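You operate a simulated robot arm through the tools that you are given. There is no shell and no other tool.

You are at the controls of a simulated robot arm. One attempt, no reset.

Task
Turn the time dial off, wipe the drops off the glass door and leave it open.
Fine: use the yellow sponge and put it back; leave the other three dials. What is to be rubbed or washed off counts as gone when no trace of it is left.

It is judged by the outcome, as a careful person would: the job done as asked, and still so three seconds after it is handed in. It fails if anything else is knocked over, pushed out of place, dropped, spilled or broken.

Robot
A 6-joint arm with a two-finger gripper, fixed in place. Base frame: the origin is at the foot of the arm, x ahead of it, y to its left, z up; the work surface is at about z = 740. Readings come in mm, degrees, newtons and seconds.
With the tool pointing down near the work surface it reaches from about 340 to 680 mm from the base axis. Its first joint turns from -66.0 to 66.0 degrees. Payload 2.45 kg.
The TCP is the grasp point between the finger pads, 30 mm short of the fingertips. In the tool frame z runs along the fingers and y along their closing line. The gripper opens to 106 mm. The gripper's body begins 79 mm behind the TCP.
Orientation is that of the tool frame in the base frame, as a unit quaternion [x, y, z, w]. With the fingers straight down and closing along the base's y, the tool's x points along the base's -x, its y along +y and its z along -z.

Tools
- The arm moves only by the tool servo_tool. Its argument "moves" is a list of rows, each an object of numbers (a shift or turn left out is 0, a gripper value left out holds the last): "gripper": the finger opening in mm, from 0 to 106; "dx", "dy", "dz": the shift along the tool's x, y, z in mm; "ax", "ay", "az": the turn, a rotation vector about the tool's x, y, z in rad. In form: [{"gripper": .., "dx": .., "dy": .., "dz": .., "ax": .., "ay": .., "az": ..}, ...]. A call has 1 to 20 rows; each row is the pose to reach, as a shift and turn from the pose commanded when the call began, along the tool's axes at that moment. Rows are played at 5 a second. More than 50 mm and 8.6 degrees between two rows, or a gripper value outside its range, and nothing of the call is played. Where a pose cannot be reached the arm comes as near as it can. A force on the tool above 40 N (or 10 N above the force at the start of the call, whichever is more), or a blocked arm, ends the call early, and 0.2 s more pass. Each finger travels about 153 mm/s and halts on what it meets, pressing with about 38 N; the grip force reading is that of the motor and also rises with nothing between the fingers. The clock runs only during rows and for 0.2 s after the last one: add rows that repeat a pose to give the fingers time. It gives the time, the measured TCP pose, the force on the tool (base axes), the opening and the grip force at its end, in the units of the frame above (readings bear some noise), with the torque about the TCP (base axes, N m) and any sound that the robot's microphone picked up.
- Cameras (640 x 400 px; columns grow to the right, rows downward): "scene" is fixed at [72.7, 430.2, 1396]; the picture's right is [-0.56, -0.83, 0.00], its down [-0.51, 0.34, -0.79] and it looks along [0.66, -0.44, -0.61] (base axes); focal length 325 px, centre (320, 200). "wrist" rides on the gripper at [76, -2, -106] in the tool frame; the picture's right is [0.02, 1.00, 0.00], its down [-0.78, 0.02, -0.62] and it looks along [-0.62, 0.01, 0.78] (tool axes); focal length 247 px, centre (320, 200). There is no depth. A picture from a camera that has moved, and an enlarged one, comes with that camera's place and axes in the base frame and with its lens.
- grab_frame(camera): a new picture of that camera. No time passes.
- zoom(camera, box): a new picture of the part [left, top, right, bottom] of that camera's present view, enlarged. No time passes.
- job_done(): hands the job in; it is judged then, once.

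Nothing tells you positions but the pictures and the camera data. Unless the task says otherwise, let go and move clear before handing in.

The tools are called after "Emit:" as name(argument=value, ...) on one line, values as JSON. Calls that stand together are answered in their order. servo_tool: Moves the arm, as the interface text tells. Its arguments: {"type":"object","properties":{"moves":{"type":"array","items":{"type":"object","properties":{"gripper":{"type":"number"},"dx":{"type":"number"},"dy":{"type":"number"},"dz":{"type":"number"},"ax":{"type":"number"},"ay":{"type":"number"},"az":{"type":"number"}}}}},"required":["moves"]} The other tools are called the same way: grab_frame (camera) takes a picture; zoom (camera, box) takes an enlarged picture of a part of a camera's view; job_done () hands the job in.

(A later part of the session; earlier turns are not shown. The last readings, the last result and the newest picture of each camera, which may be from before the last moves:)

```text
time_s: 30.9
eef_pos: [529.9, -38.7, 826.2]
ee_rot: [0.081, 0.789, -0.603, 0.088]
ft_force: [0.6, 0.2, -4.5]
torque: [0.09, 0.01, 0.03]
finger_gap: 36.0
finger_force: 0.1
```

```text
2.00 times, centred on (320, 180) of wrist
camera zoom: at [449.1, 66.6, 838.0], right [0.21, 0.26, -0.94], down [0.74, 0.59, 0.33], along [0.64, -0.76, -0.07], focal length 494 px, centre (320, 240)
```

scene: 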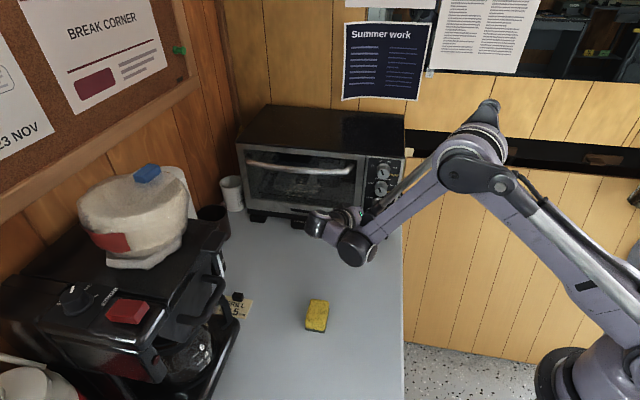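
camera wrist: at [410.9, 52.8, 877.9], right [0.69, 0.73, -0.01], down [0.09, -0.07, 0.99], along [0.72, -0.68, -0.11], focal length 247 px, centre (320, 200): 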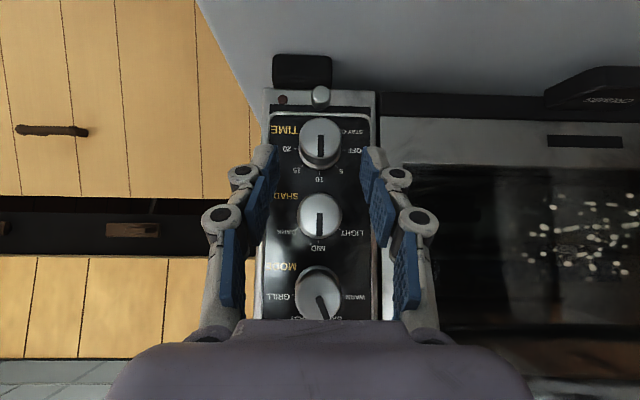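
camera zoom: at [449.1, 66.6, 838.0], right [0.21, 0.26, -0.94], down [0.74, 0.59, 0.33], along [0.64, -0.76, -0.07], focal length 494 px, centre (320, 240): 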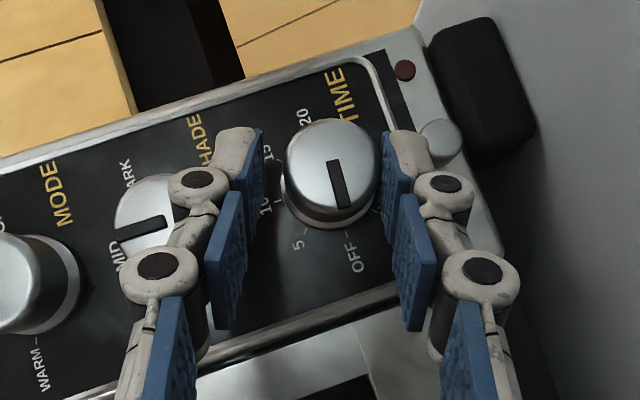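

Released and still pointing at OFF. Now I'll retreat straight back along the tool axis.

Emit:
servo_tool(moves=[{"dy": 1.5, "dz": 0}, {"dy": 2, "dz": -10}, {"dy": 2, "dz": -25}, {"dy": 2, "dz": -45}, {"dy": 2, "dz": -70}, {"dy": 2, "dz": -70}])

Emit:
grab_frame(camera="wrist")

Emit:
grab_frame(camera="scene")

```text
time_s: 32.3
eef_pos: [525.5, 31.1, 842.6]
ee_rot: [0.08, 0.789, -0.602, 0.089]
ft_force: [-0.4, 0.4, 0.3]
torque: [0.0, -0.01, 0.02]
finger_gap: 36.4
finger_force: 0.1
```

```text
taken
camera wrist: at [445.9, 135.1, 853.4], right [0.21, 0.26, -0.94], down [0.74, 0.59, 0.33], along [0.64, -0.76, -0.07], focal length 247 px, centre (320, 200)
```

wrist: 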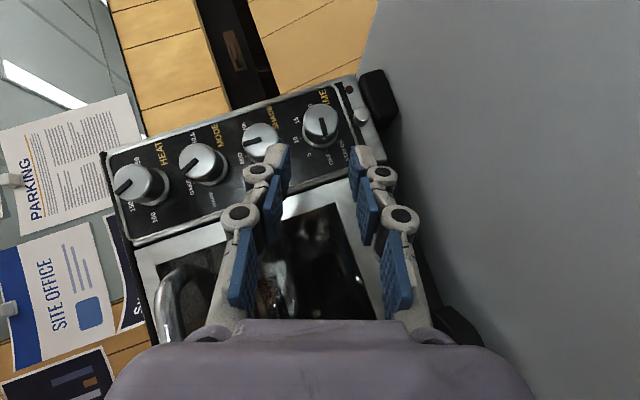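

```text
taken
```

scene: 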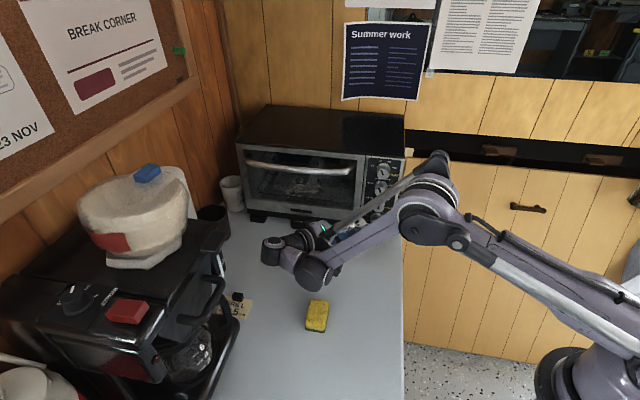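

Emit:
zoom(camera="wrist", box=[230, 70, 400, 180])

Emit:
zoom(camera="wrist", box=[285, 80, 385, 180])

```text
3.64 times, centred on (315, 125) of wrist
camera zoom: at [445.9, 135.1, 853.4], right [0.21, 0.26, -0.94], down [0.74, 0.59, 0.33], along [0.64, -0.76, -0.07], focal length 898 px, centre (338, 473)
```

zoom: 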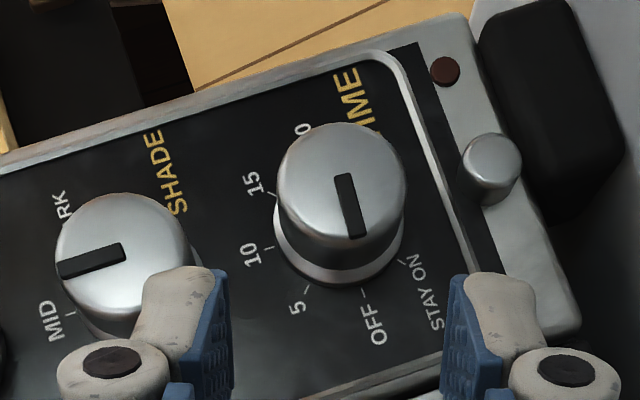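

```text
4.00 times, centred on (335, 130) of wrist
camera zoom: at [445.9, 135.1, 853.4], right [0.21, 0.26, -0.94], down [0.74, 0.59, 0.33], along [0.64, -0.76, -0.07], focal length 988 px, centre (260, 480)
```

zoom: 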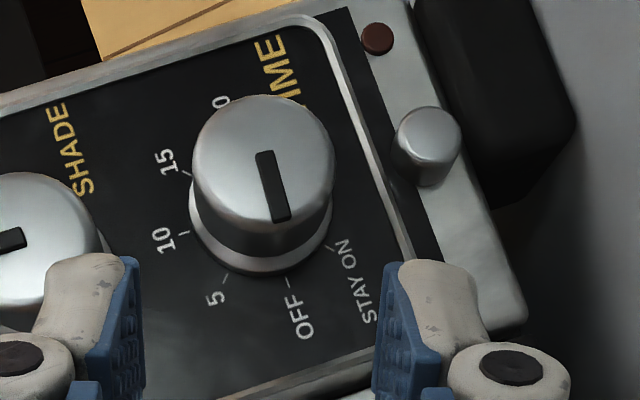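

The pointer is on OFF to within a few degrees by my estimate. I'll swing back to the frontal view to measure it precisely.

Emit:
servo_tool(moves=[{"dx": 2.8, "dy": -6.9, "dz": 2.4, "ax": -0.085, "az": 0.085}, {"dx": 5.6, "dy": -13.7, "dz": 4.9, "ax": -0.17, "az": 0.17}, {"dx": 8.5, "dy": -20.6, "dz": 7.3, "ax": -0.255, "az": 0.255}, {"dx": 11.3, "dy": -27.5, "dz": 9.7, "ax": -0.34, "az": 0.34}, {"dx": 14.1, "dy": -34.4, "dz": 12.1, "ax": -0.425, "az": 0.425}, {"dx": 16.9, "dy": -41.2, "dz": 14.6, "ax": -0.51, "az": 0.51}, {"dx": 19.7, "dy": -48.1, "dz": 17, "ax": -0.595, "az": 0.595}, {"dx": 22.6, "dy": -55, "dz": 19.4, "ax": -0.68, "az": 0.68}, {"dx": 25.4, "dy": -61.8, "dz": 21.9, "ax": -0.765, "az": 0.765}, {"dx": 28.2, "dy": -68.7, "dz": 24.3, "ax": -0.85, "az": 0.85}, {"dx": 28.2, "dy": -68.7, "dz": 24.3, "ax": -0.85, "az": 0.85}])

Emit:
grab_frame(camera="wrist")

Emit:
zoom(camera="wrist", box=[260, 60, 380, 140])

```text
time_s: 34.7
eef_pos: [483.0, -9.7, 893.7]
ee_rot: [0.346, 0.86, -0.145, 0.346]
ft_force: [0.3, 0.0, 1.1]
torque: [0.03, 0.0, -0.02]
finger_gap: 35.9
finger_force: 0.0
```

```text
taken
camera wrist: at [389.3, 78.3, 917.6], right [0.68, 0.73, -0.02], down [0.11, -0.07, 0.99], along [0.72, -0.68, -0.13], focal length 247 px, centre (320, 200)
```

wrist: 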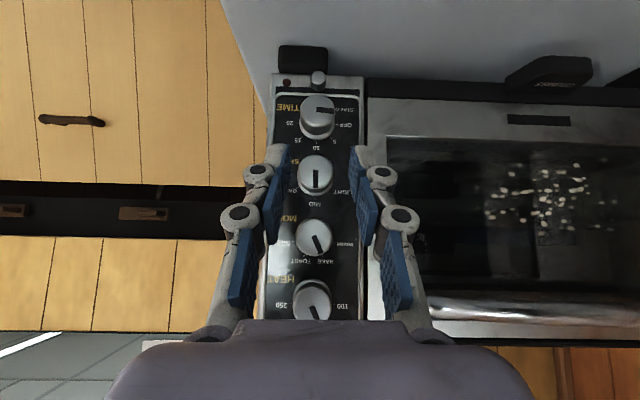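

```text
5.00 times, centred on (320, 100) of wrist
camera zoom: at [389.3, 78.3, 917.6], right [0.68, 0.73, -0.02], down [0.11, -0.07, 0.99], along [0.72, -0.68, -0.13], focal length 1235 px, centre (320, 700)
```

zoom: 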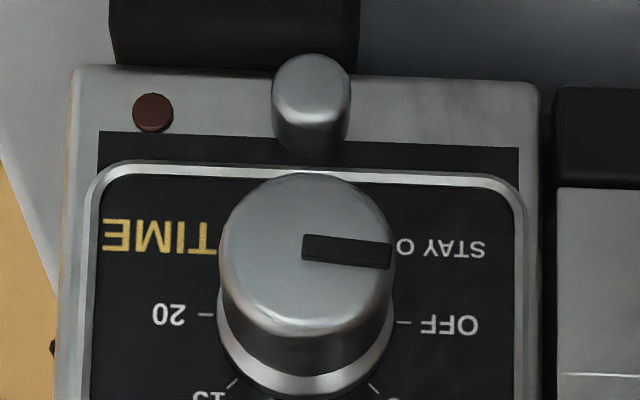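

It reads about 4° short of OFF. A clean regrip from here is easy, so I'll do a small trim. Approaching again first.

Emit:
servo_tool(moves=[{"gripper": 50, "dy": -1, "dz": 20}, {"dy": -2, "dz": 40}, {"dy": -2, "dz": 55}, {"dy": -2, "dz": 70}, {"dy": -2, "dz": 77}, {"dy": -2, "dz": 77}])

Emit:
zoom(camera="wrist", box=[220, 80, 420, 280])

```text
time_s: 36.1
eef_pos: [520.1, -51.2, 837.8]
ee_rot: [0.346, 0.86, -0.145, 0.346]
ft_force: [-0.5, 0.4, 1.3]
torque: [-0.01, 0.0, -0.01]
finger_gap: 50.1
finger_force: 0.0
```

```text
2.00 times, centred on (320, 180) of wrist
camera zoom: at [426.9, 39.1, 861.9], right [0.68, 0.73, -0.03], down [0.11, -0.07, 0.99], along [0.72, -0.68, -0.13], focal length 494 px, centre (320, 240)
```

zoom: 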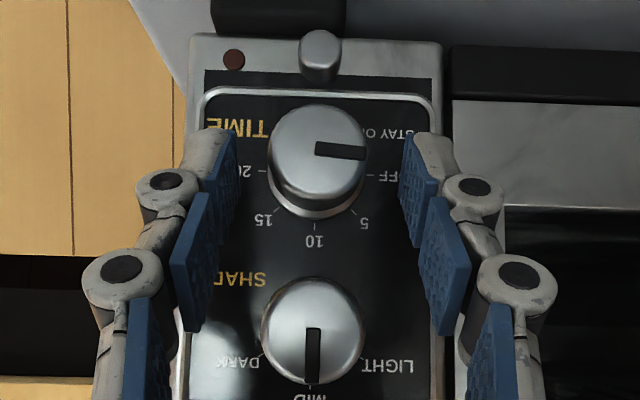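

Emit:
servo_tool(moves=[{"gripper": 35, "dy": -0.4}, {"gripper": 20, "dy": -0.4}, {"gripper": 10, "dy": -0.4}, {"gripper": 10, "dy": -0.4}, {"gripper": 10, "dy": 0.4, "ax": 0.03, "az": -0.03}, {"gripper": 10, "dy": 1.1, "ax": 0.058, "az": -0.058}, {"gripper": 10, "dy": 1.1, "ax": 0.058, "az": -0.058}])

Emit:
zoom(camera="wrist", box=[220, 80, 420, 280])

```text
time_s: 37.7
eef_pos: [522.9, -49.3, 838.7]
ee_rot: [0.331, 0.865, -0.18, 0.332]
ft_force: [0.1, -0.2, 2.9]
torque: [0.2, 0.23, -0.16]
finger_gap: 29.2
finger_force: 38.4
```

```text
2.00 times, centred on (320, 180) of wrist
camera zoom: at [428.5, 41.4, 862.2], right [0.68, 0.73, -0.11], down [0.17, -0.01, 0.99], along [0.71, -0.69, -0.13], focal length 494 px, centre (320, 240)
```

zoom: 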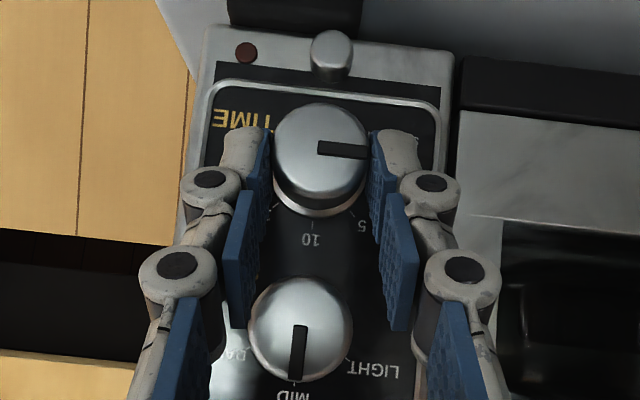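

The pointer is now parallel to the panel's horizontal and on OFF. Releasing and backing out to check.

Emit:
servo_tool(moves=[{"gripper": 35}, {"gripper": 50}, {"gripper": 50}, {"dz": -15}, {"dz": -35}, {"dz": -60}, {"dz": -80}, {"dz": -80}])

Emit:
zoom(camera="wrist", box=[260, 60, 380, 140])

Emit:
grab_frame(camera="wrist")

```text
time_s: 39.5
eef_pos: [484.6, -5.8, 896.2]
ee_rot: [0.331, 0.865, -0.18, 0.332]
ft_force: [-0.4, 0.0, -0.1]
torque: [-0.02, 0.02, 0.02]
finger_gap: 49.9
finger_force: 0.0
```

```text
5.00 times, centred on (320, 100) of wrist
camera zoom: at [391.4, 85.2, 920.3], right [0.68, 0.73, -0.11], down [0.17, -0.01, 0.99], along [0.71, -0.69, -0.13], focal length 1235 px, centre (320, 700)
```

zoom: 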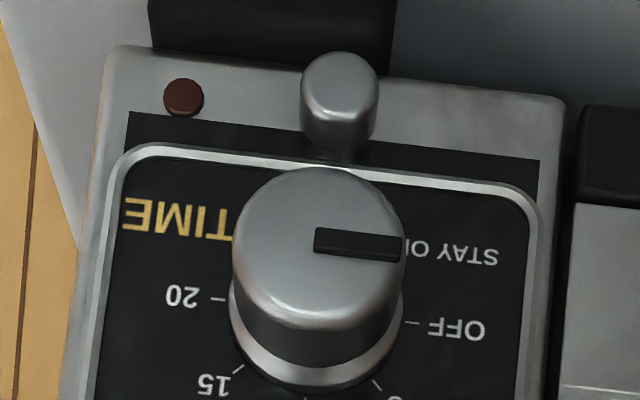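

```text
taken
camera wrist: at [391.4, 85.2, 920.3], right [0.68, 0.73, -0.11], down [0.17, -0.01, 0.99], along [0.71, -0.69, -0.13], focal length 247 px, centre (320, 200)
```

wrist: 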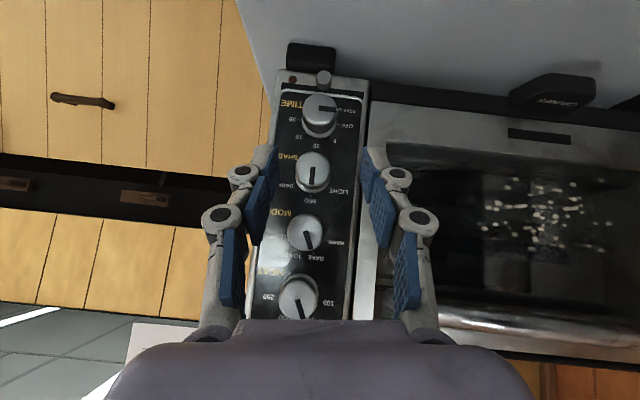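

The TIME dial is on OFF and the other dials are untouched. Now I'll retreat up and over toward the sponge.

Emit:
servo_tool(moves=[{"gripper": 70, "dx": 4, "dy": 5, "dz": -37}, {"dx": 12, "dy": 20, "dz": -74}, {"dx": 20, "dy": 35, "dz": -111}, {"dx": 27, "dy": 47, "dz": -148}, {"dx": 34, "dy": 58, "dz": -185}, {"dx": 40, "dy": 70, "dz": -221}, {"dx": 40, "dy": 70, "dz": -221}])

Emit:
grab_frame(camera="scene")

Emit:
zoom(camera="scene", box=[270, 270, 370, 360])

```text
time_s: 41.1
eef_pos: [409.4, 179.6, 1020.6]
ee_rot: [0.332, 0.865, -0.181, 0.331]
ft_force: [0.2, 0.1, 0.5]
torque: [0.01, -0.01, -0.01]
finger_gap: 69.8
finger_force: 0.1
```

```text
taken
```

scene: 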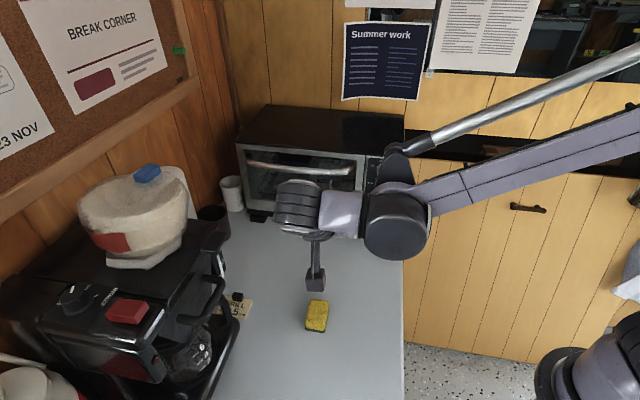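

```text
4.44 times, centred on (320, 315) of scene
camera zoom: at [72.6, 430.2, 1396.0], right [-0.56, -0.83, 0.0], down [-0.51, 0.34, -0.79], along [0.66, -0.44, -0.61], focal length 1445 px, centre (320, -311)
```

zoom: 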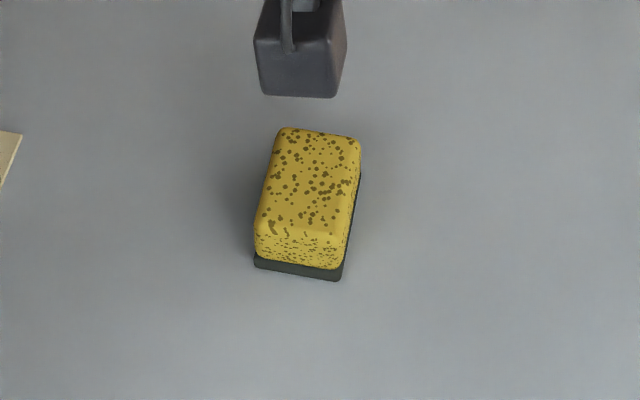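

The sponge is about 43 × 64 × 25 mm, centred at (422, 204) with its long side along the oven normal, so it's already aligned with my closing line. I'll point the tool down above it.

Emit:
servo_tool(moves=[{"dx": 9.5, "dy": 4.9, "dz": 8.2, "ax": -0.012, "ay": 0.11, "az": 0.006}, {"dx": 19, "dy": 9.9, "dz": 16.3, "ax": -0.024, "ay": 0.22, "az": 0.012}, {"dx": 28.5, "dy": 14.8, "dz": 24.5, "ax": -0.036, "ay": 0.33, "az": 0.018}, {"dx": 38, "dy": 19.7, "dz": 32.6, "ax": -0.048, "ay": 0.44, "az": 0.024}, {"dx": 47.5, "dy": 24.6, "dz": 40.8, "ax": -0.06, "ay": 0.55, "az": 0.03}, {"dx": 57, "dy": 29.6, "dz": 49, "ax": -0.072, "ay": 0.66, "az": 0.036}, {"dx": 66.5, "dy": 34.5, "dz": 57.1, "ax": -0.0845, "ay": 0.77, "az": 0.042}, {"dx": 66.5, "dy": 34.5, "dz": 57.1, "ax": -0.0845, "ay": 0.77, "az": 0.042}])

Emit:
servo_tool(moves=[{"az": -0.14}, {"az": -0.28}, {"az": -0.42}, {"az": -0.56}, {"az": -0.7}, {"az": -0.84}, {"az": -0.98}, {"az": -1.12}, {"az": -1.26}, {"az": -1.4}, {"az": -1.54}, {"az": -1.68}, {"az": -1.82}, {"az": -1.96}, {"az": -2.1}, {"az": -2.24}, {"az": -2.38}, {"az": -2.52}, {"az": -2.66}, {"az": -2.8}])

Emit:
servo_tool(moves=[{"az": -0.14}, {"az": -0.28}, {"az": -0.3416}, {"az": -0.3416}])

Emit:
grab_frame(camera="wrist")

Emit:
grab_frame(camera="scene")

```text
time_s: 42.9
eef_pos: [422.5, 202.0, 929.8]
ee_rot: [0.378, 0.926, 0.0, -0.002]
ft_force: [-0.5, 1.4, 0.5]
torque: [0.03, 0.02, 0.0]
finger_gap: 69.7
finger_force: 0.0
```

```text
time_s: 47.1
eef_pos: [422.1, 203.1, 928.6]
ee_rot: [0.849, -0.528, -0.001, 0.002]
ft_force: [-0.4, -0.3, 0.2]
torque: [-0.02, -0.03, 0.02]
finger_gap: 70.0
finger_force: 0.1
```

```text
time_s: 48.1
eef_pos: [423.6, 203.1, 929.0]
ee_rot: [0.926, -0.378, 0.0, 0.001]
ft_force: [-0.1, -0.3, 0.1]
torque: [0.0, 0.0, 0.01]
finger_gap: 70.2
finger_force: 0.0
```

```text
taken
camera wrist: at [478.3, 152.1, 1036.7], right [-0.68, -0.73, 0.0], down [-0.57, 0.54, 0.62], along [-0.45, 0.42, -0.78], focal length 247 px, centre (320, 200)
```

wrist: 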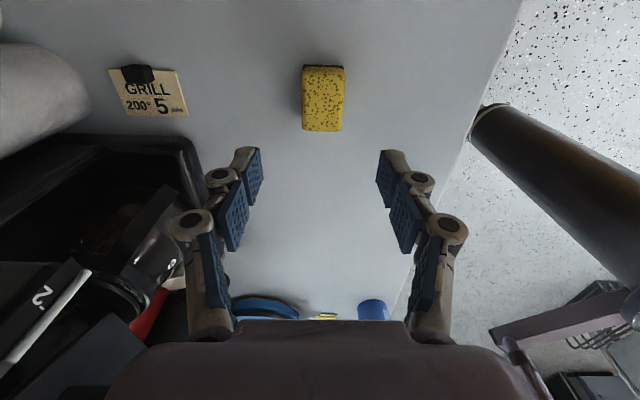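

```text
taken
```

scene: 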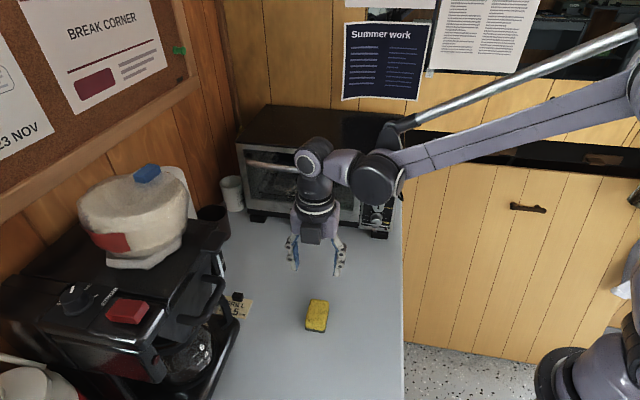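

The sponge is centred near (419, 204) and aligned. Descending to just above gripping height.

Emit:
servo_tool(moves=[{"gripper": 70, "dx": -3.9, "dy": 1.8, "dz": 30}, {"dx": -3.9, "dy": 1.8, "dz": 60}, {"dx": -3.9, "dy": 1.8, "dz": 90}, {"dx": -3.9, "dy": 1.8, "dz": 120}, {"dx": -3.9, "dy": 1.8, "dz": 120}])

Emit:
grab_frame(camera="wrist")

Emit:
zoom(camera="scene", box=[250, 220, 390, 350])

```text
time_s: 49.3
eef_pos: [417.9, 203.3, 809.8]
ee_rot: [0.926, -0.379, 0.0, 0.001]
ft_force: [-0.2, 0.0, 0.3]
torque: [0.02, -0.01, -0.01]
finger_gap: 69.9
finger_force: 0.0
```

```text
taken
camera wrist: at [473.6, 152.0, 916.8], right [-0.68, -0.73, 0.0], down [-0.57, 0.54, 0.62], along [-0.45, 0.43, -0.78], focal length 247 px, centre (320, 200)
```

wrist: 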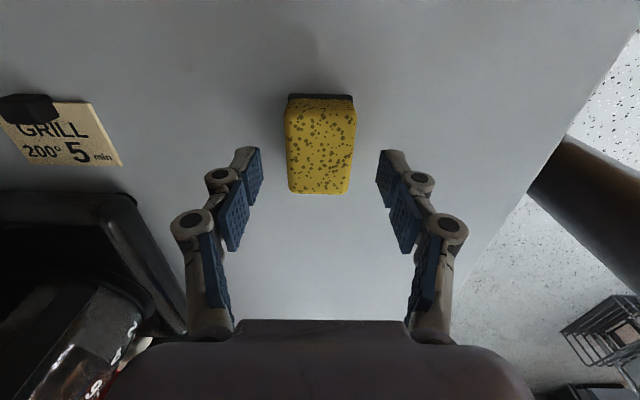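

```text
3.08 times, centred on (320, 285) of scene
camera zoom: at [72.7, 430.2, 1396.0], right [-0.56, -0.83, 0.0], down [-0.51, 0.34, -0.79], along [0.66, -0.44, -0.61], focal length 1001 px, centre (320, -62)
```

zoom: 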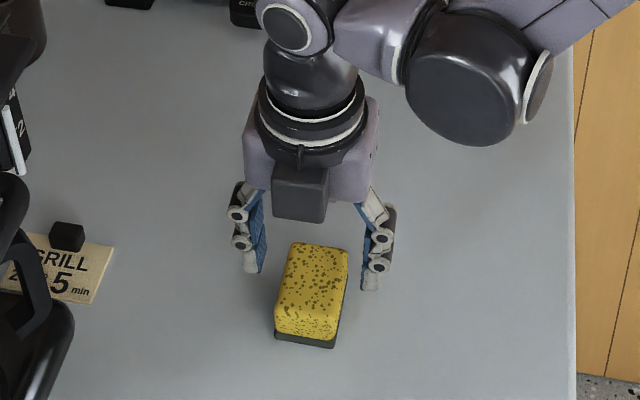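

Centred laterally. Lowering to z≈779 (tips about 9 mm above the table) and gripping.

Emit:
servo_tool(moves=[{"gripper": 70, "dx": -2, "dz": 12}, {"dx": -4, "dz": 24}, {"dx": -4, "dz": 31}, {"dx": -4, "dz": 31}, {"gripper": 50, "dx": -4, "dz": 31}, {"gripper": 30, "dx": -4, "dz": 31}, {"gripper": 20, "dx": -4, "dz": 31}, {"gripper": 20, "dx": -4, "dz": 31}])

Emit:
grab_frame(camera="wrist")

Emit:
zoom(camera="scene", box=[250, 220, 390, 350])

```text
time_s: 51.1
eef_pos: [414.3, 209.1, 777.7]
ee_rot: [0.925, -0.379, 0.0, 0.001]
ft_force: [0.0, -0.7, 2.1]
torque: [0.02, -0.02, 0.0]
finger_gap: 42.4
finger_force: 38.2
```

```text
taken
camera wrist: at [470.4, 156.8, 885.6], right [-0.68, -0.73, 0.0], down [-0.57, 0.54, 0.62], along [-0.45, 0.43, -0.78], focal length 247 px, centre (320, 200)
```

wrist: 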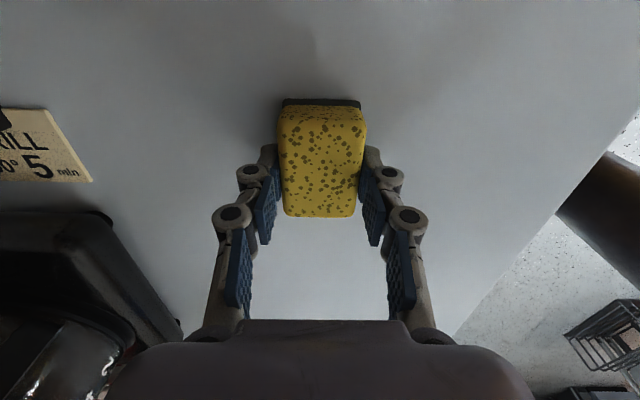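

```text
3.08 times, centred on (320, 285) of scene
camera zoom: at [72.6, 430.2, 1396.0], right [-0.56, -0.83, 0.0], down [-0.51, 0.34, -0.79], along [0.66, -0.44, -0.61], focal length 1001 px, centre (320, -62)
```

zoom: 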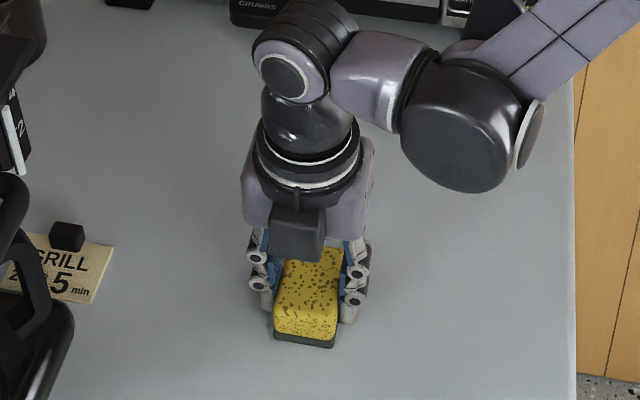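

The sponge is gripped at 42.4 mm. Before moving I want to know where the carafe handle is, since my wrist will swing near it.

Emit:
zoom(camera="scene", box=[140, 190, 300, 400])

Emit:
servo_tool(moves=[{"dz": -20}, {"dz": -60}, {"dz": -100}, {"dz": -140}, {"dz": -180}, {"dz": -220}, {"dz": -260}, {"dz": -300}, {"dz": -300}])

Emit:
grab_frame(camera="wrist")

Emit:
grab_frame(camera="scene")

```text
1.90 times, centred on (220, 295) of scene
camera zoom: at [72.6, 430.2, 1396.0], right [-0.56, -0.83, 0.0], down [-0.51, 0.34, -0.79], along [0.66, -0.44, -0.61], focal length 619 px, centre (510, 19)
```

zoom: 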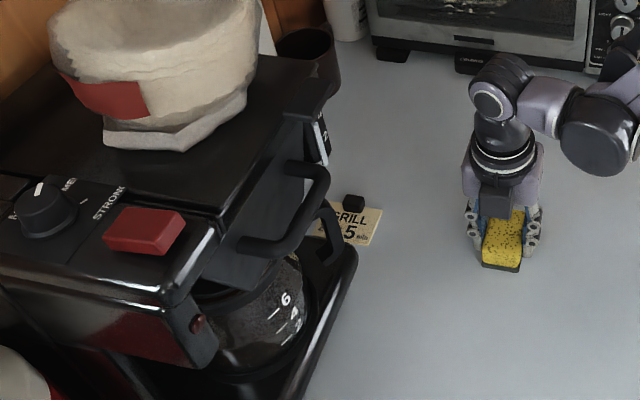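

```text
time_s: 53.1
eef_pos: [415.0, 206.0, 1079.3]
ee_rot: [0.925, -0.379, 0.0, 0.001]
ft_force: [-0.3, -0.4, -0.5]
torque: [0.02, 0.0, -0.02]
finger_gap: 42.4
finger_force: 38.2
```

```text
taken
camera wrist: at [470.8, 154.7, 1186.3], right [-0.68, -0.73, 0.0], down [-0.57, 0.54, 0.62], along [-0.45, 0.43, -0.78], focal length 247 px, centre (320, 200)
```

wrist: 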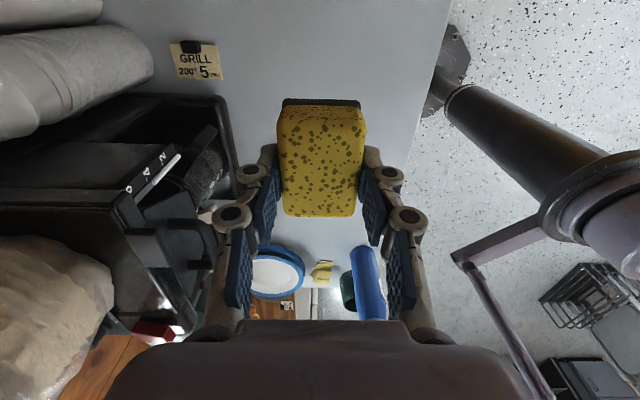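

```text
taken
```

scene: 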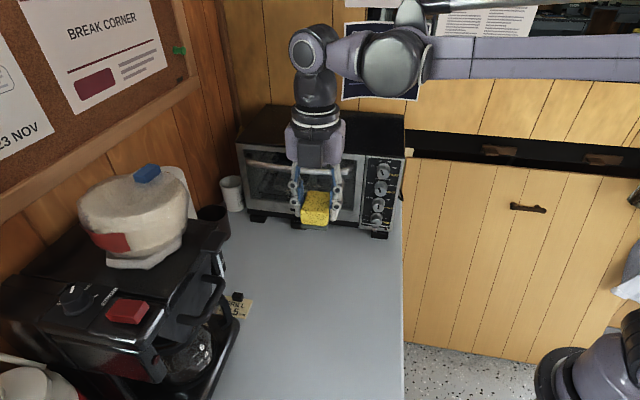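

Emit:
zoom(camera="wrist", box=[0, 30, 280, 350])

Emit:
zoom(camera="scene", box=[160, 220, 270, 390])

```text
1.25 times, centred on (140, 190) of wrist
camera zoom: at [470.8, 154.7, 1186.3], right [-0.68, -0.73, 0.0], down [-0.57, 0.54, 0.62], along [-0.45, 0.43, -0.78], focal length 309 px, centre (545, 212)
```

zoom: 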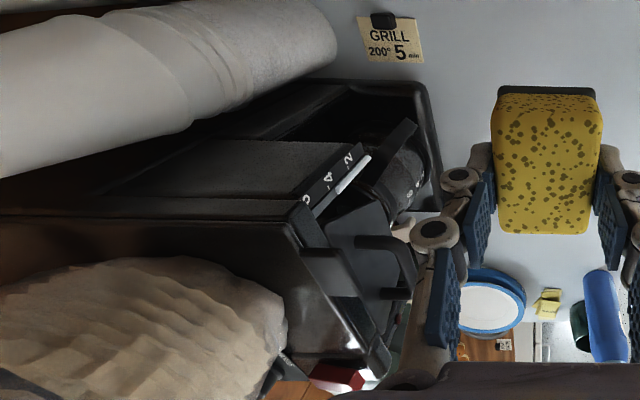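

```text
2.35 times, centred on (215, 305) of scene
camera zoom: at [72.7, 430.2, 1396.0], right [-0.56, -0.83, 0.0], down [-0.51, 0.34, -0.79], along [0.66, -0.44, -0.61], focal length 765 px, centre (567, -47)
```

zoom: 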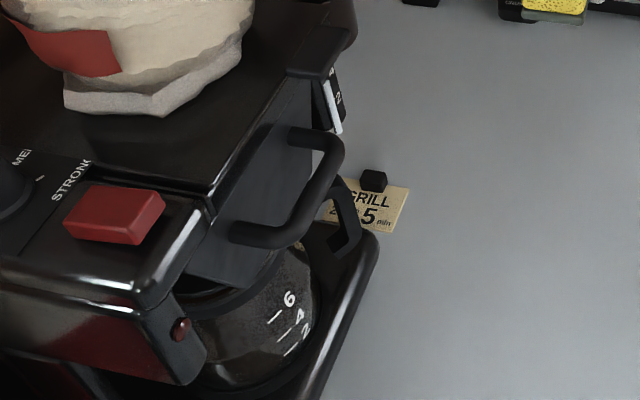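

The coffee machine's handles are around (408, 379, 990) and (473, 378, 825), so I'll stay clear of those. Now I'll pitch the tool horizontal, with the camera above, while moving in front of the door.

Emit:
servo_tool(moves=[{"dx": 13.3, "dy": -0.5, "dz": 6.6, "ay": 0.131}, {"dx": 26.6, "dy": -1, "dz": 13.2, "ay": 0.262}, {"dx": 39.9, "dy": -1.5, "dz": 19.8, "ay": 0.393}, {"dx": 53.2, "dy": -2, "dz": 26.4, "ay": 0.524}, {"dx": 66.5, "dy": -2.5, "dz": 33, "ay": 0.654}, {"dx": 79.8, "dy": -3, "dz": 39.5, "ay": 0.785}, {"dx": 93.1, "dy": -3.5, "dz": 46, "ay": 0.916}, {"dx": 106.4, "dy": -4, "dz": 52.7, "ay": 1.047}, {"dx": 119.7, "dy": -4.5, "dz": 59.3, "ay": 1.178}, {"dx": 133, "dy": -5, "dz": 66, "ay": 1.309}, {"dx": 146.3, "dy": -5.5, "dz": 72.5, "ay": 1.44}, {"dx": 159.6, "dy": -5.9, "dz": 79, "ay": 1.5708}, {"dx": 159.6, "dy": -5.9, "dz": 79, "ay": 1.5708}])

Emit:
grab_frame(camera="wrist")

Emit:
grab_frame(camera="scene")

```text
time_s: 55.9
eef_pos: [534.9, 98.7, 998.6]
ee_rot: [0.655, -0.266, 0.655, 0.267]
ft_force: [1.4, 0.0, -0.7]
torque: [0.04, 0.0, 0.02]
finger_gap: 42.3
finger_force: 37.9
```

```text
taken
camera wrist: at [459.3, 175.4, 1075.2], right [-0.7, -0.71, 0.02], down [-0.46, 0.42, -0.78], along [0.55, -0.56, -0.62], focal length 247 px, centre (320, 200)
```

wrist: 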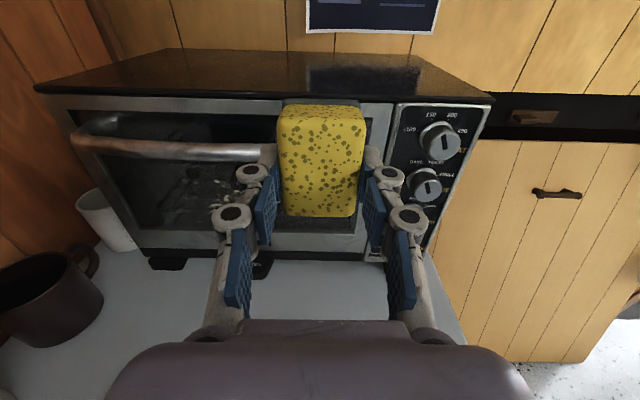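

```text
taken
```

scene: 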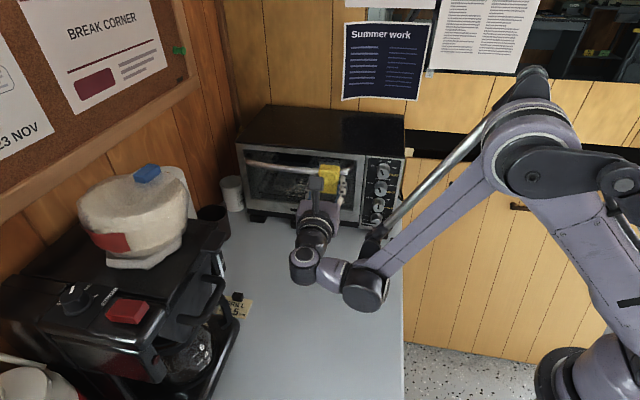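

The sponge is held well and the yaw matches the oven front. I'll lower it in front of the drops, keeping about 90 mm between sponge and glass.

Emit:
servo_tool(moves=[{"dx": -31, "dy": -10, "dz": 0}, {"dx": -62, "dy": -21, "dz": 0}, {"dx": -93, "dy": -31, "dz": 0}, {"dx": -123, "dy": -42, "dz": 0}, {"dx": -123, "dy": -42, "dz": 0}])

Emit:
grab_frame(camera="wrist")

Emit:
grab_frame(camera="scene")

Emit:
zoom(camera="scene", box=[220, 90, 420, 250])

```text
time_s: 57.1
eef_pos: [563.0, 130.2, 875.5]
ee_rot: [0.655, -0.268, 0.654, 0.268]
ft_force: [0.7, 0.1, -0.2]
torque: [-0.01, -0.03, -0.01]
finger_gap: 42.6
finger_force: 37.5
```

```text
taken
camera wrist: at [488.2, 207.2, 952.9], right [-0.7, -0.71, 0.02], down [-0.46, 0.42, -0.78], along [0.55, -0.56, -0.62], focal length 247 px, centre (320, 200)
```

wrist: 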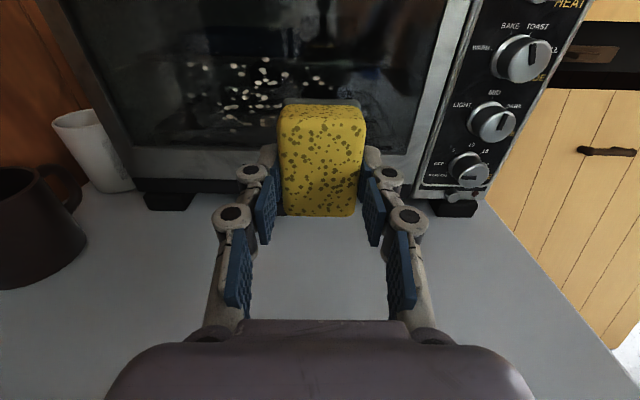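

```text
taken
```

scene: 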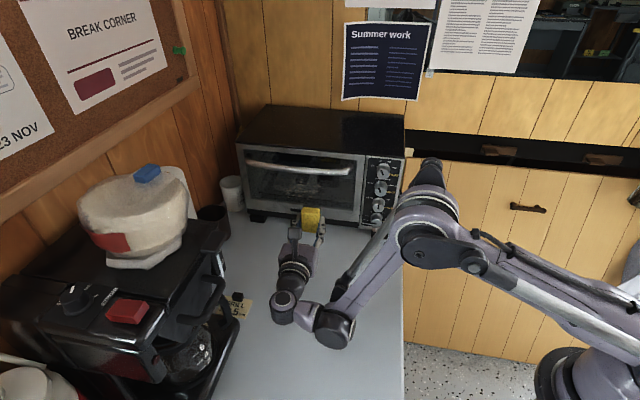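

```text
2.50 times, centred on (320, 170) of scene
camera zoom: at [72.7, 430.2, 1396.0], right [-0.56, -0.83, 0.0], down [-0.51, 0.34, -0.79], along [0.66, -0.44, -0.61], focal length 813 px, centre (320, 275)
```

zoom: 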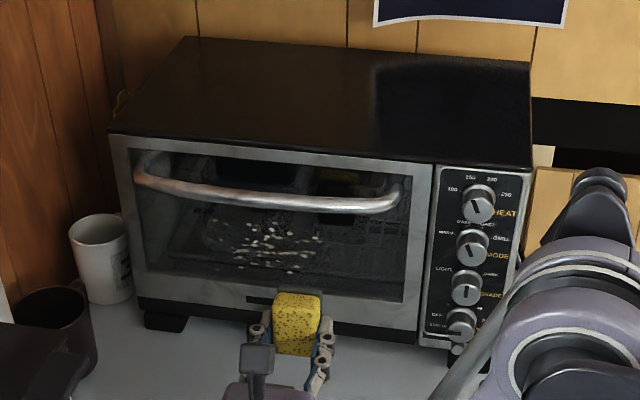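

Emit:
zoom(camera="wrist", box=[90, 0, 450, 215])

Emit:
zoom(camera="scene", box=[240, 140, 370, 225])

```text
1.78 times, centred on (270, 108) of wrist
camera zoom: at [488.2, 207.2, 952.9], right [-0.7, -0.71, 0.02], down [-0.46, 0.42, -0.78], along [0.55, -0.56, -0.62], focal length 439 px, centre (409, 364)
```

zoom: 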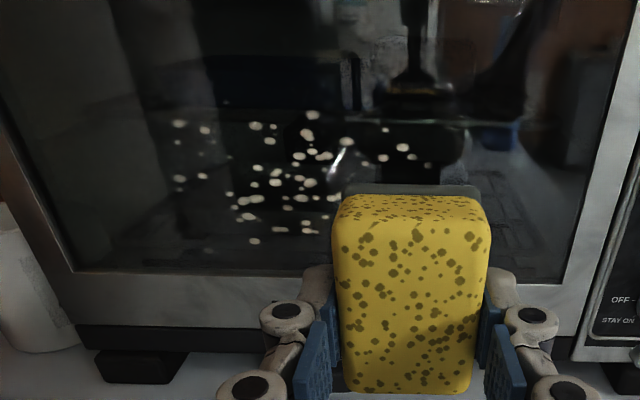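

```text
4.71 times, centred on (305, 182) of scene
camera zoom: at [72.7, 430.2, 1396.0], right [-0.56, -0.83, 0.0], down [-0.51, 0.34, -0.79], along [0.66, -0.44, -0.61], focal length 1530 px, centre (391, 282)
```

zoom: 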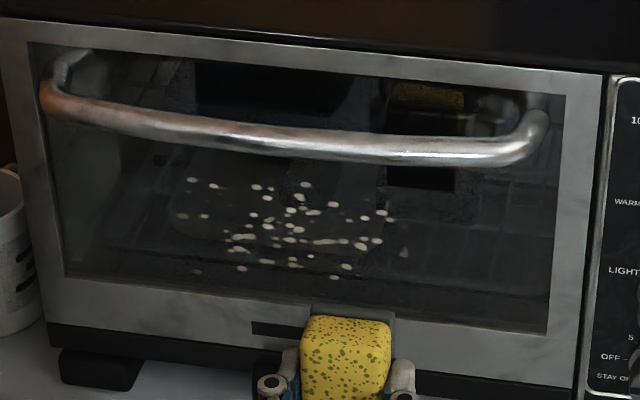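

The drops span roughly 130 mm across and z≈843–915 on the glass, well below the handle. I'll approach the glass at the right end of the drops.

Emit:
servo_tool(moves=[{"dx": -8, "dy": 10, "dz": 25}, {"dx": -8, "dy": 10, "dz": 50}, {"dx": -8, "dy": 10, "dz": 70}, {"dx": -8, "dy": 10, "dz": 80}, {"dx": -8, "dy": 10, "dz": 80}])

Emit:
grab_frame(camera="wrist")

Emit:
zoom(camera="scene", box=[220, 120, 400, 260])

```text
time_s: 58.3
eef_pos: [614.2, 67.7, 869.0]
ee_rot: [0.655, -0.268, 0.654, 0.268]
ft_force: [-0.2, 0.0, -0.4]
torque: [0.01, -0.02, 0.04]
finger_gap: 42.4
finger_force: 38.5
```

```text
taken
camera wrist: at [538.2, 144.4, 946.5], right [-0.7, -0.71, 0.02], down [-0.46, 0.42, -0.78], along [0.55, -0.56, -0.62], focal length 247 px, centre (320, 200)
```

wrist: 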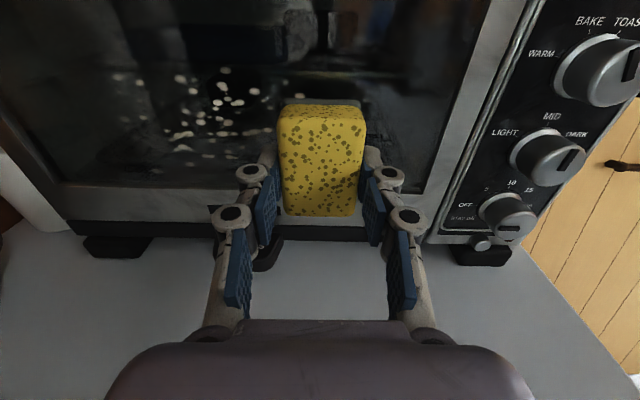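

```text
2.86 times, centred on (310, 190) of scene
camera zoom: at [72.7, 430.2, 1396.0], right [-0.56, -0.83, 0.0], down [-0.51, 0.34, -0.79], along [0.66, -0.44, -0.61], focal length 929 px, centre (349, 229)
```

zoom: 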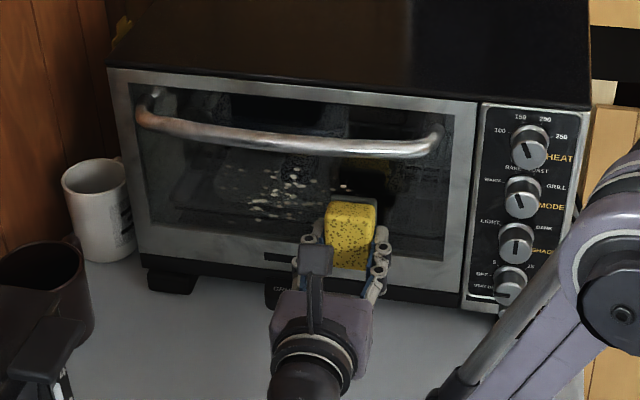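

Emit:
servo_tool(moves=[{"dx": -1, "dz": 4}, {"dx": -1, "dz": 8}, {"dx": -1, "dz": 11}, {"dx": -1, "dz": 11}])

```text
time_s: 59.3
eef_pos: [621.9, 58.7, 867.8]
ee_rot: [0.655, -0.267, 0.654, 0.268]
ft_force: [0.6, 0.6, 0.2]
torque: [0.0, -0.01, 0.01]
finger_gap: 42.5
finger_force: 38.3
```

Emit:
servo_tool(moves=[{"dz": 2}, {"dz": 4}, {"dz": 4}])

Emit:
zoom(camera="wrist", box=[100, 30, 420, 240])

```text
time_s: 60.1
eef_pos: [624.9, 55.7, 867.9]
ee_rot: [0.655, -0.267, 0.654, 0.268]
ft_force: [-0.2, -0.2, -0.7]
torque: [0.0, 0.04, -0.03]
finger_gap: 42.5
finger_force: 37.6
```

```text
1.90 times, centred on (260, 135) of wrist
camera zoom: at [549.9, 132.7, 945.1], right [-0.7, -0.71, 0.02], down [-0.46, 0.42, -0.78], along [0.55, -0.56, -0.62], focal length 470 px, centre (434, 324)
```

zoom: 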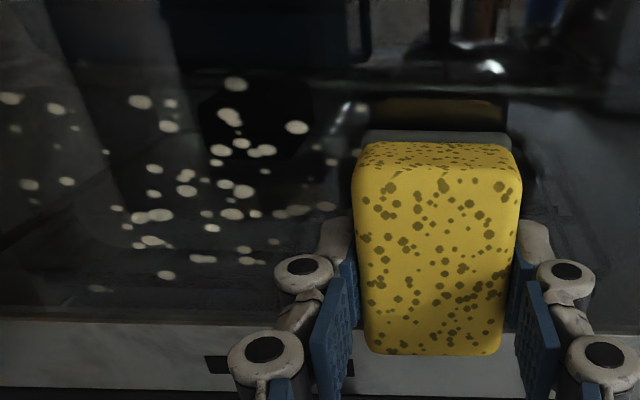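

The sponge's reflection is close, so I'm just short of contact. Continuing in small steps.

Emit:
servo_tool(moves=[{"dz": 1.5}, {"dz": 3}, {"dz": 4.5}, {"dz": 4.5}])

```text
time_s: 61.1
eef_pos: [627.3, 55.3, 867.6]
ee_rot: [0.655, -0.266, 0.654, 0.268]
ft_force: [-16.1, 15.6, 0.3]
torque: [-0.01, 0.03, -0.48]
finger_gap: 42.7
finger_force: 38.0
```

Contact: about 22 N, with the torque showing the right edge touching first. I'll trim the yaw slightly and start the wiping sweep leftwards.

Emit:
servo_tool(moves=[{"ax": -0.012, "dz": -0.5}, {"ax": -0.012, "dy": 6, "dz": -0.5}, {"ax": -0.012, "dy": 6, "dz": -0.5}])

```text
time_s: 61.9
eef_pos: [622.6, 50.5, 867.3]
ee_rot: [0.654, -0.27, 0.653, 0.27]
ft_force: [-4.9, 15.8, -0.8]
torque: [0.04, -0.01, 0.41]
finger_gap: 42.7
finger_force: 37.7
```

Emit:
servo_tool(moves=[{"dy": -5, "dz": 0.3}, {"dy": -15, "dz": 0.5}, {"dy": -25, "dz": 0.5}, {"dy": -35, "dz": 0.5}, {"dy": -45, "dz": 0.5}, {"dy": -55, "dz": 0.5}])

Emit:
grab_frame(camera="wrist")

Emit:
zoom(camera="scene", box=[220, 120, 400, 260])

```text
time_s: 63.3
eef_pos: [661.8, 87.7, 867.9]
ee_rot: [0.653, -0.272, 0.653, 0.271]
ft_force: [-31.3, 12.3, 0.9]
torque: [0.01, -0.03, -0.54]
finger_gap: 42.8
finger_force: 38.1
```

```text
taken
camera wrist: at [587.5, 165.8, 945.3], right [-0.71, -0.7, 0.02], down [-0.45, 0.43, -0.78], along [0.54, -0.57, -0.62], focal length 247 px, centre (320, 200)
```

wrist: 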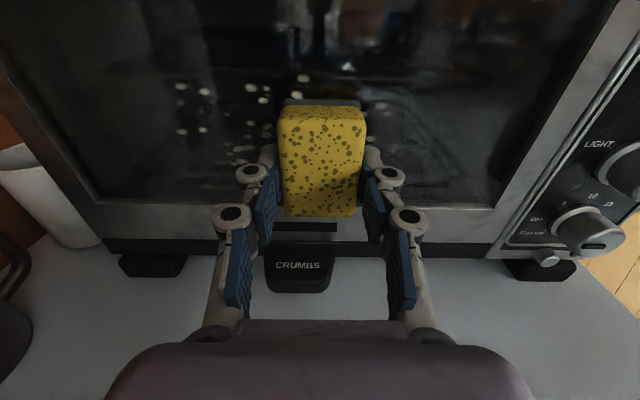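

```text
2.86 times, centred on (310, 190) of scene
camera zoom: at [71.9, 430.5, 1396.0], right [-0.56, -0.83, 0.0], down [-0.51, 0.34, -0.79], along [0.66, -0.44, -0.61], focal length 929 px, centre (349, 229)
```

zoom: 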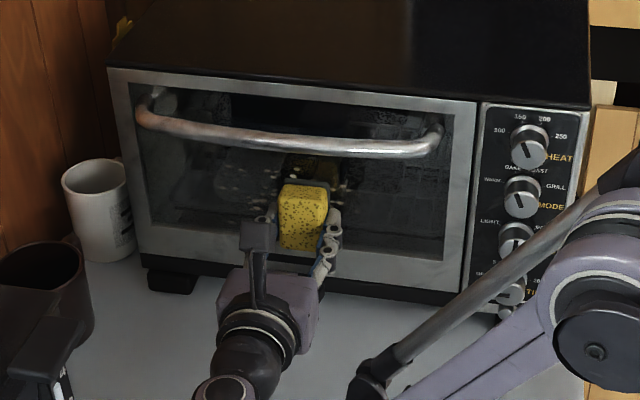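

The drops are coming off. I'll ease the pressure a bit and continue left.

Emit:
servo_tool(moves=[{"dy": -5, "dz": -0.7}, {"dy": -15, "dz": -0.7}, {"dy": -25, "dz": -0.7}, {"dy": -35, "dz": -0.7}, {"dy": -45, "dz": -0.7}, {"dy": -55, "dz": -0.7}])

Emit:
grab_frame(camera="wrist")

Emit:
grab_frame(camera="scene")

```text
time_s: 64.7
eef_pos: [701.1, 126.5, 868.5]
ee_rot: [0.654, -0.271, 0.652, 0.271]
ft_force: [-16.0, 6.0, -0.3]
torque: [-0.04, -0.09, -0.32]
finger_gap: 42.8
finger_force: 38.0
```

```text
taken
camera wrist: at [625.8, 204.0, 946.1], right [-0.71, -0.71, 0.02], down [-0.45, 0.43, -0.78], along [0.54, -0.56, -0.62], focal length 247 px, centre (320, 200)
```

wrist: 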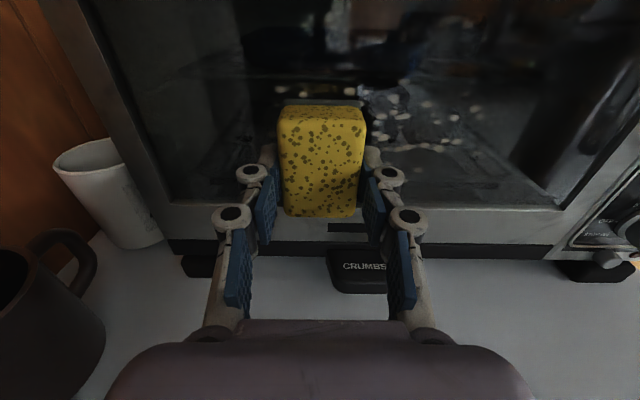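

```text
taken
```

scene: 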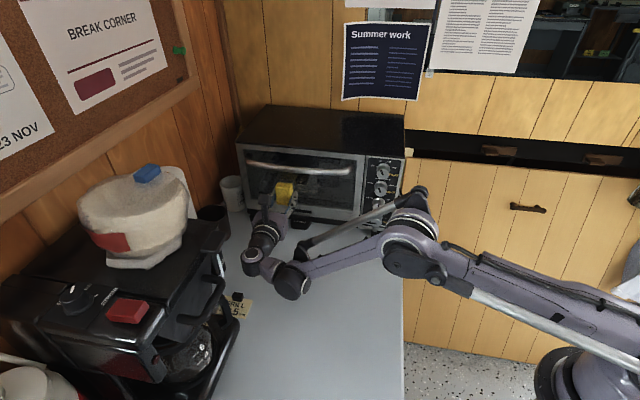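

Emit:
zoom(camera="wrist", box=[160, 50, 560, 230])

Emit:
zoom(camera="scene", box=[230, 140, 370, 240])

```text
1.60 times, centred on (360, 140) of wrist
camera zoom: at [625.8, 204.0, 946.1], right [-0.71, -0.71, 0.02], down [-0.45, 0.43, -0.78], along [0.54, -0.56, -0.62], focal length 395 px, centre (256, 296)
```

zoom: 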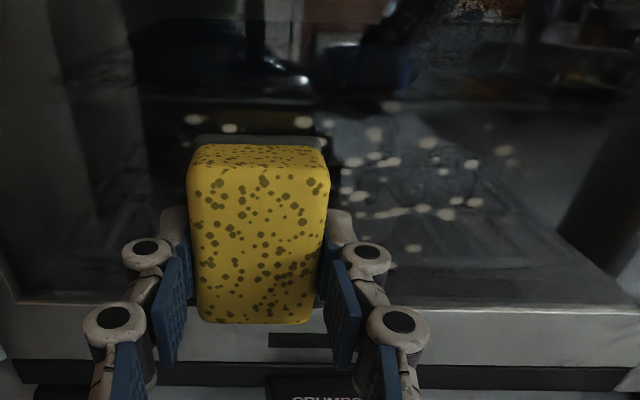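

```text
4.00 times, centred on (300, 190) of scene
camera zoom: at [72.3, 430.3, 1396.0], right [-0.56, -0.83, 0.0], down [-0.51, 0.34, -0.79], along [0.66, -0.44, -0.61], focal length 1301 px, centre (400, 240)
```

zoom: 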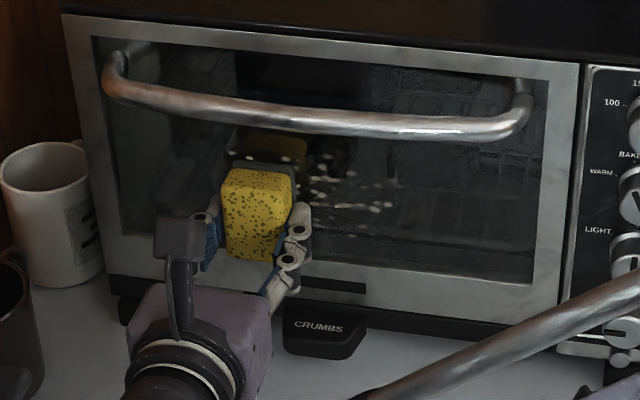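

Several drops are still visible where the sponge has passed. I'll look closely to see whether they faded at all or may be on the inner side.

Emit:
zoom(camera="wrist", box=[350, 90, 500, 220])

Emit:
zoom(camera="scene", box=[290, 165, 340, 205])

```text
3.08 times, centred on (425, 155) of wrist
camera zoom: at [625.8, 204.0, 946.1], right [-0.71, -0.71, 0.02], down [-0.45, 0.43, -0.78], along [0.54, -0.56, -0.62], focal length 760 px, centre (-3, 338)
```

zoom: 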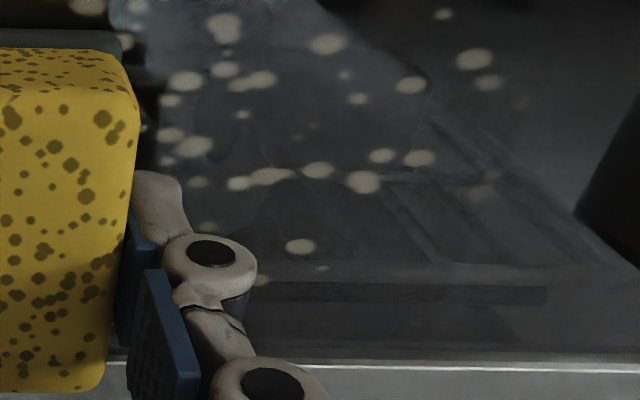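

```text
10.00 times, centred on (315, 185) of scene
camera zoom: at [72.3, 430.3, 1396.0], right [-0.56, -0.83, 0.0], down [-0.51, 0.34, -0.79], along [0.66, -0.44, -0.61], focal length 3252 px, centre (370, 350)
```

zoom: 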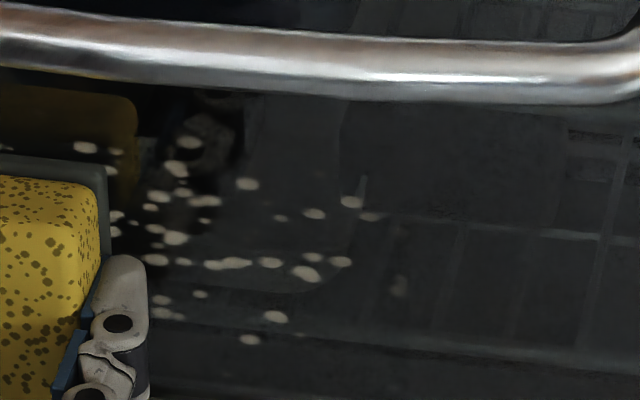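

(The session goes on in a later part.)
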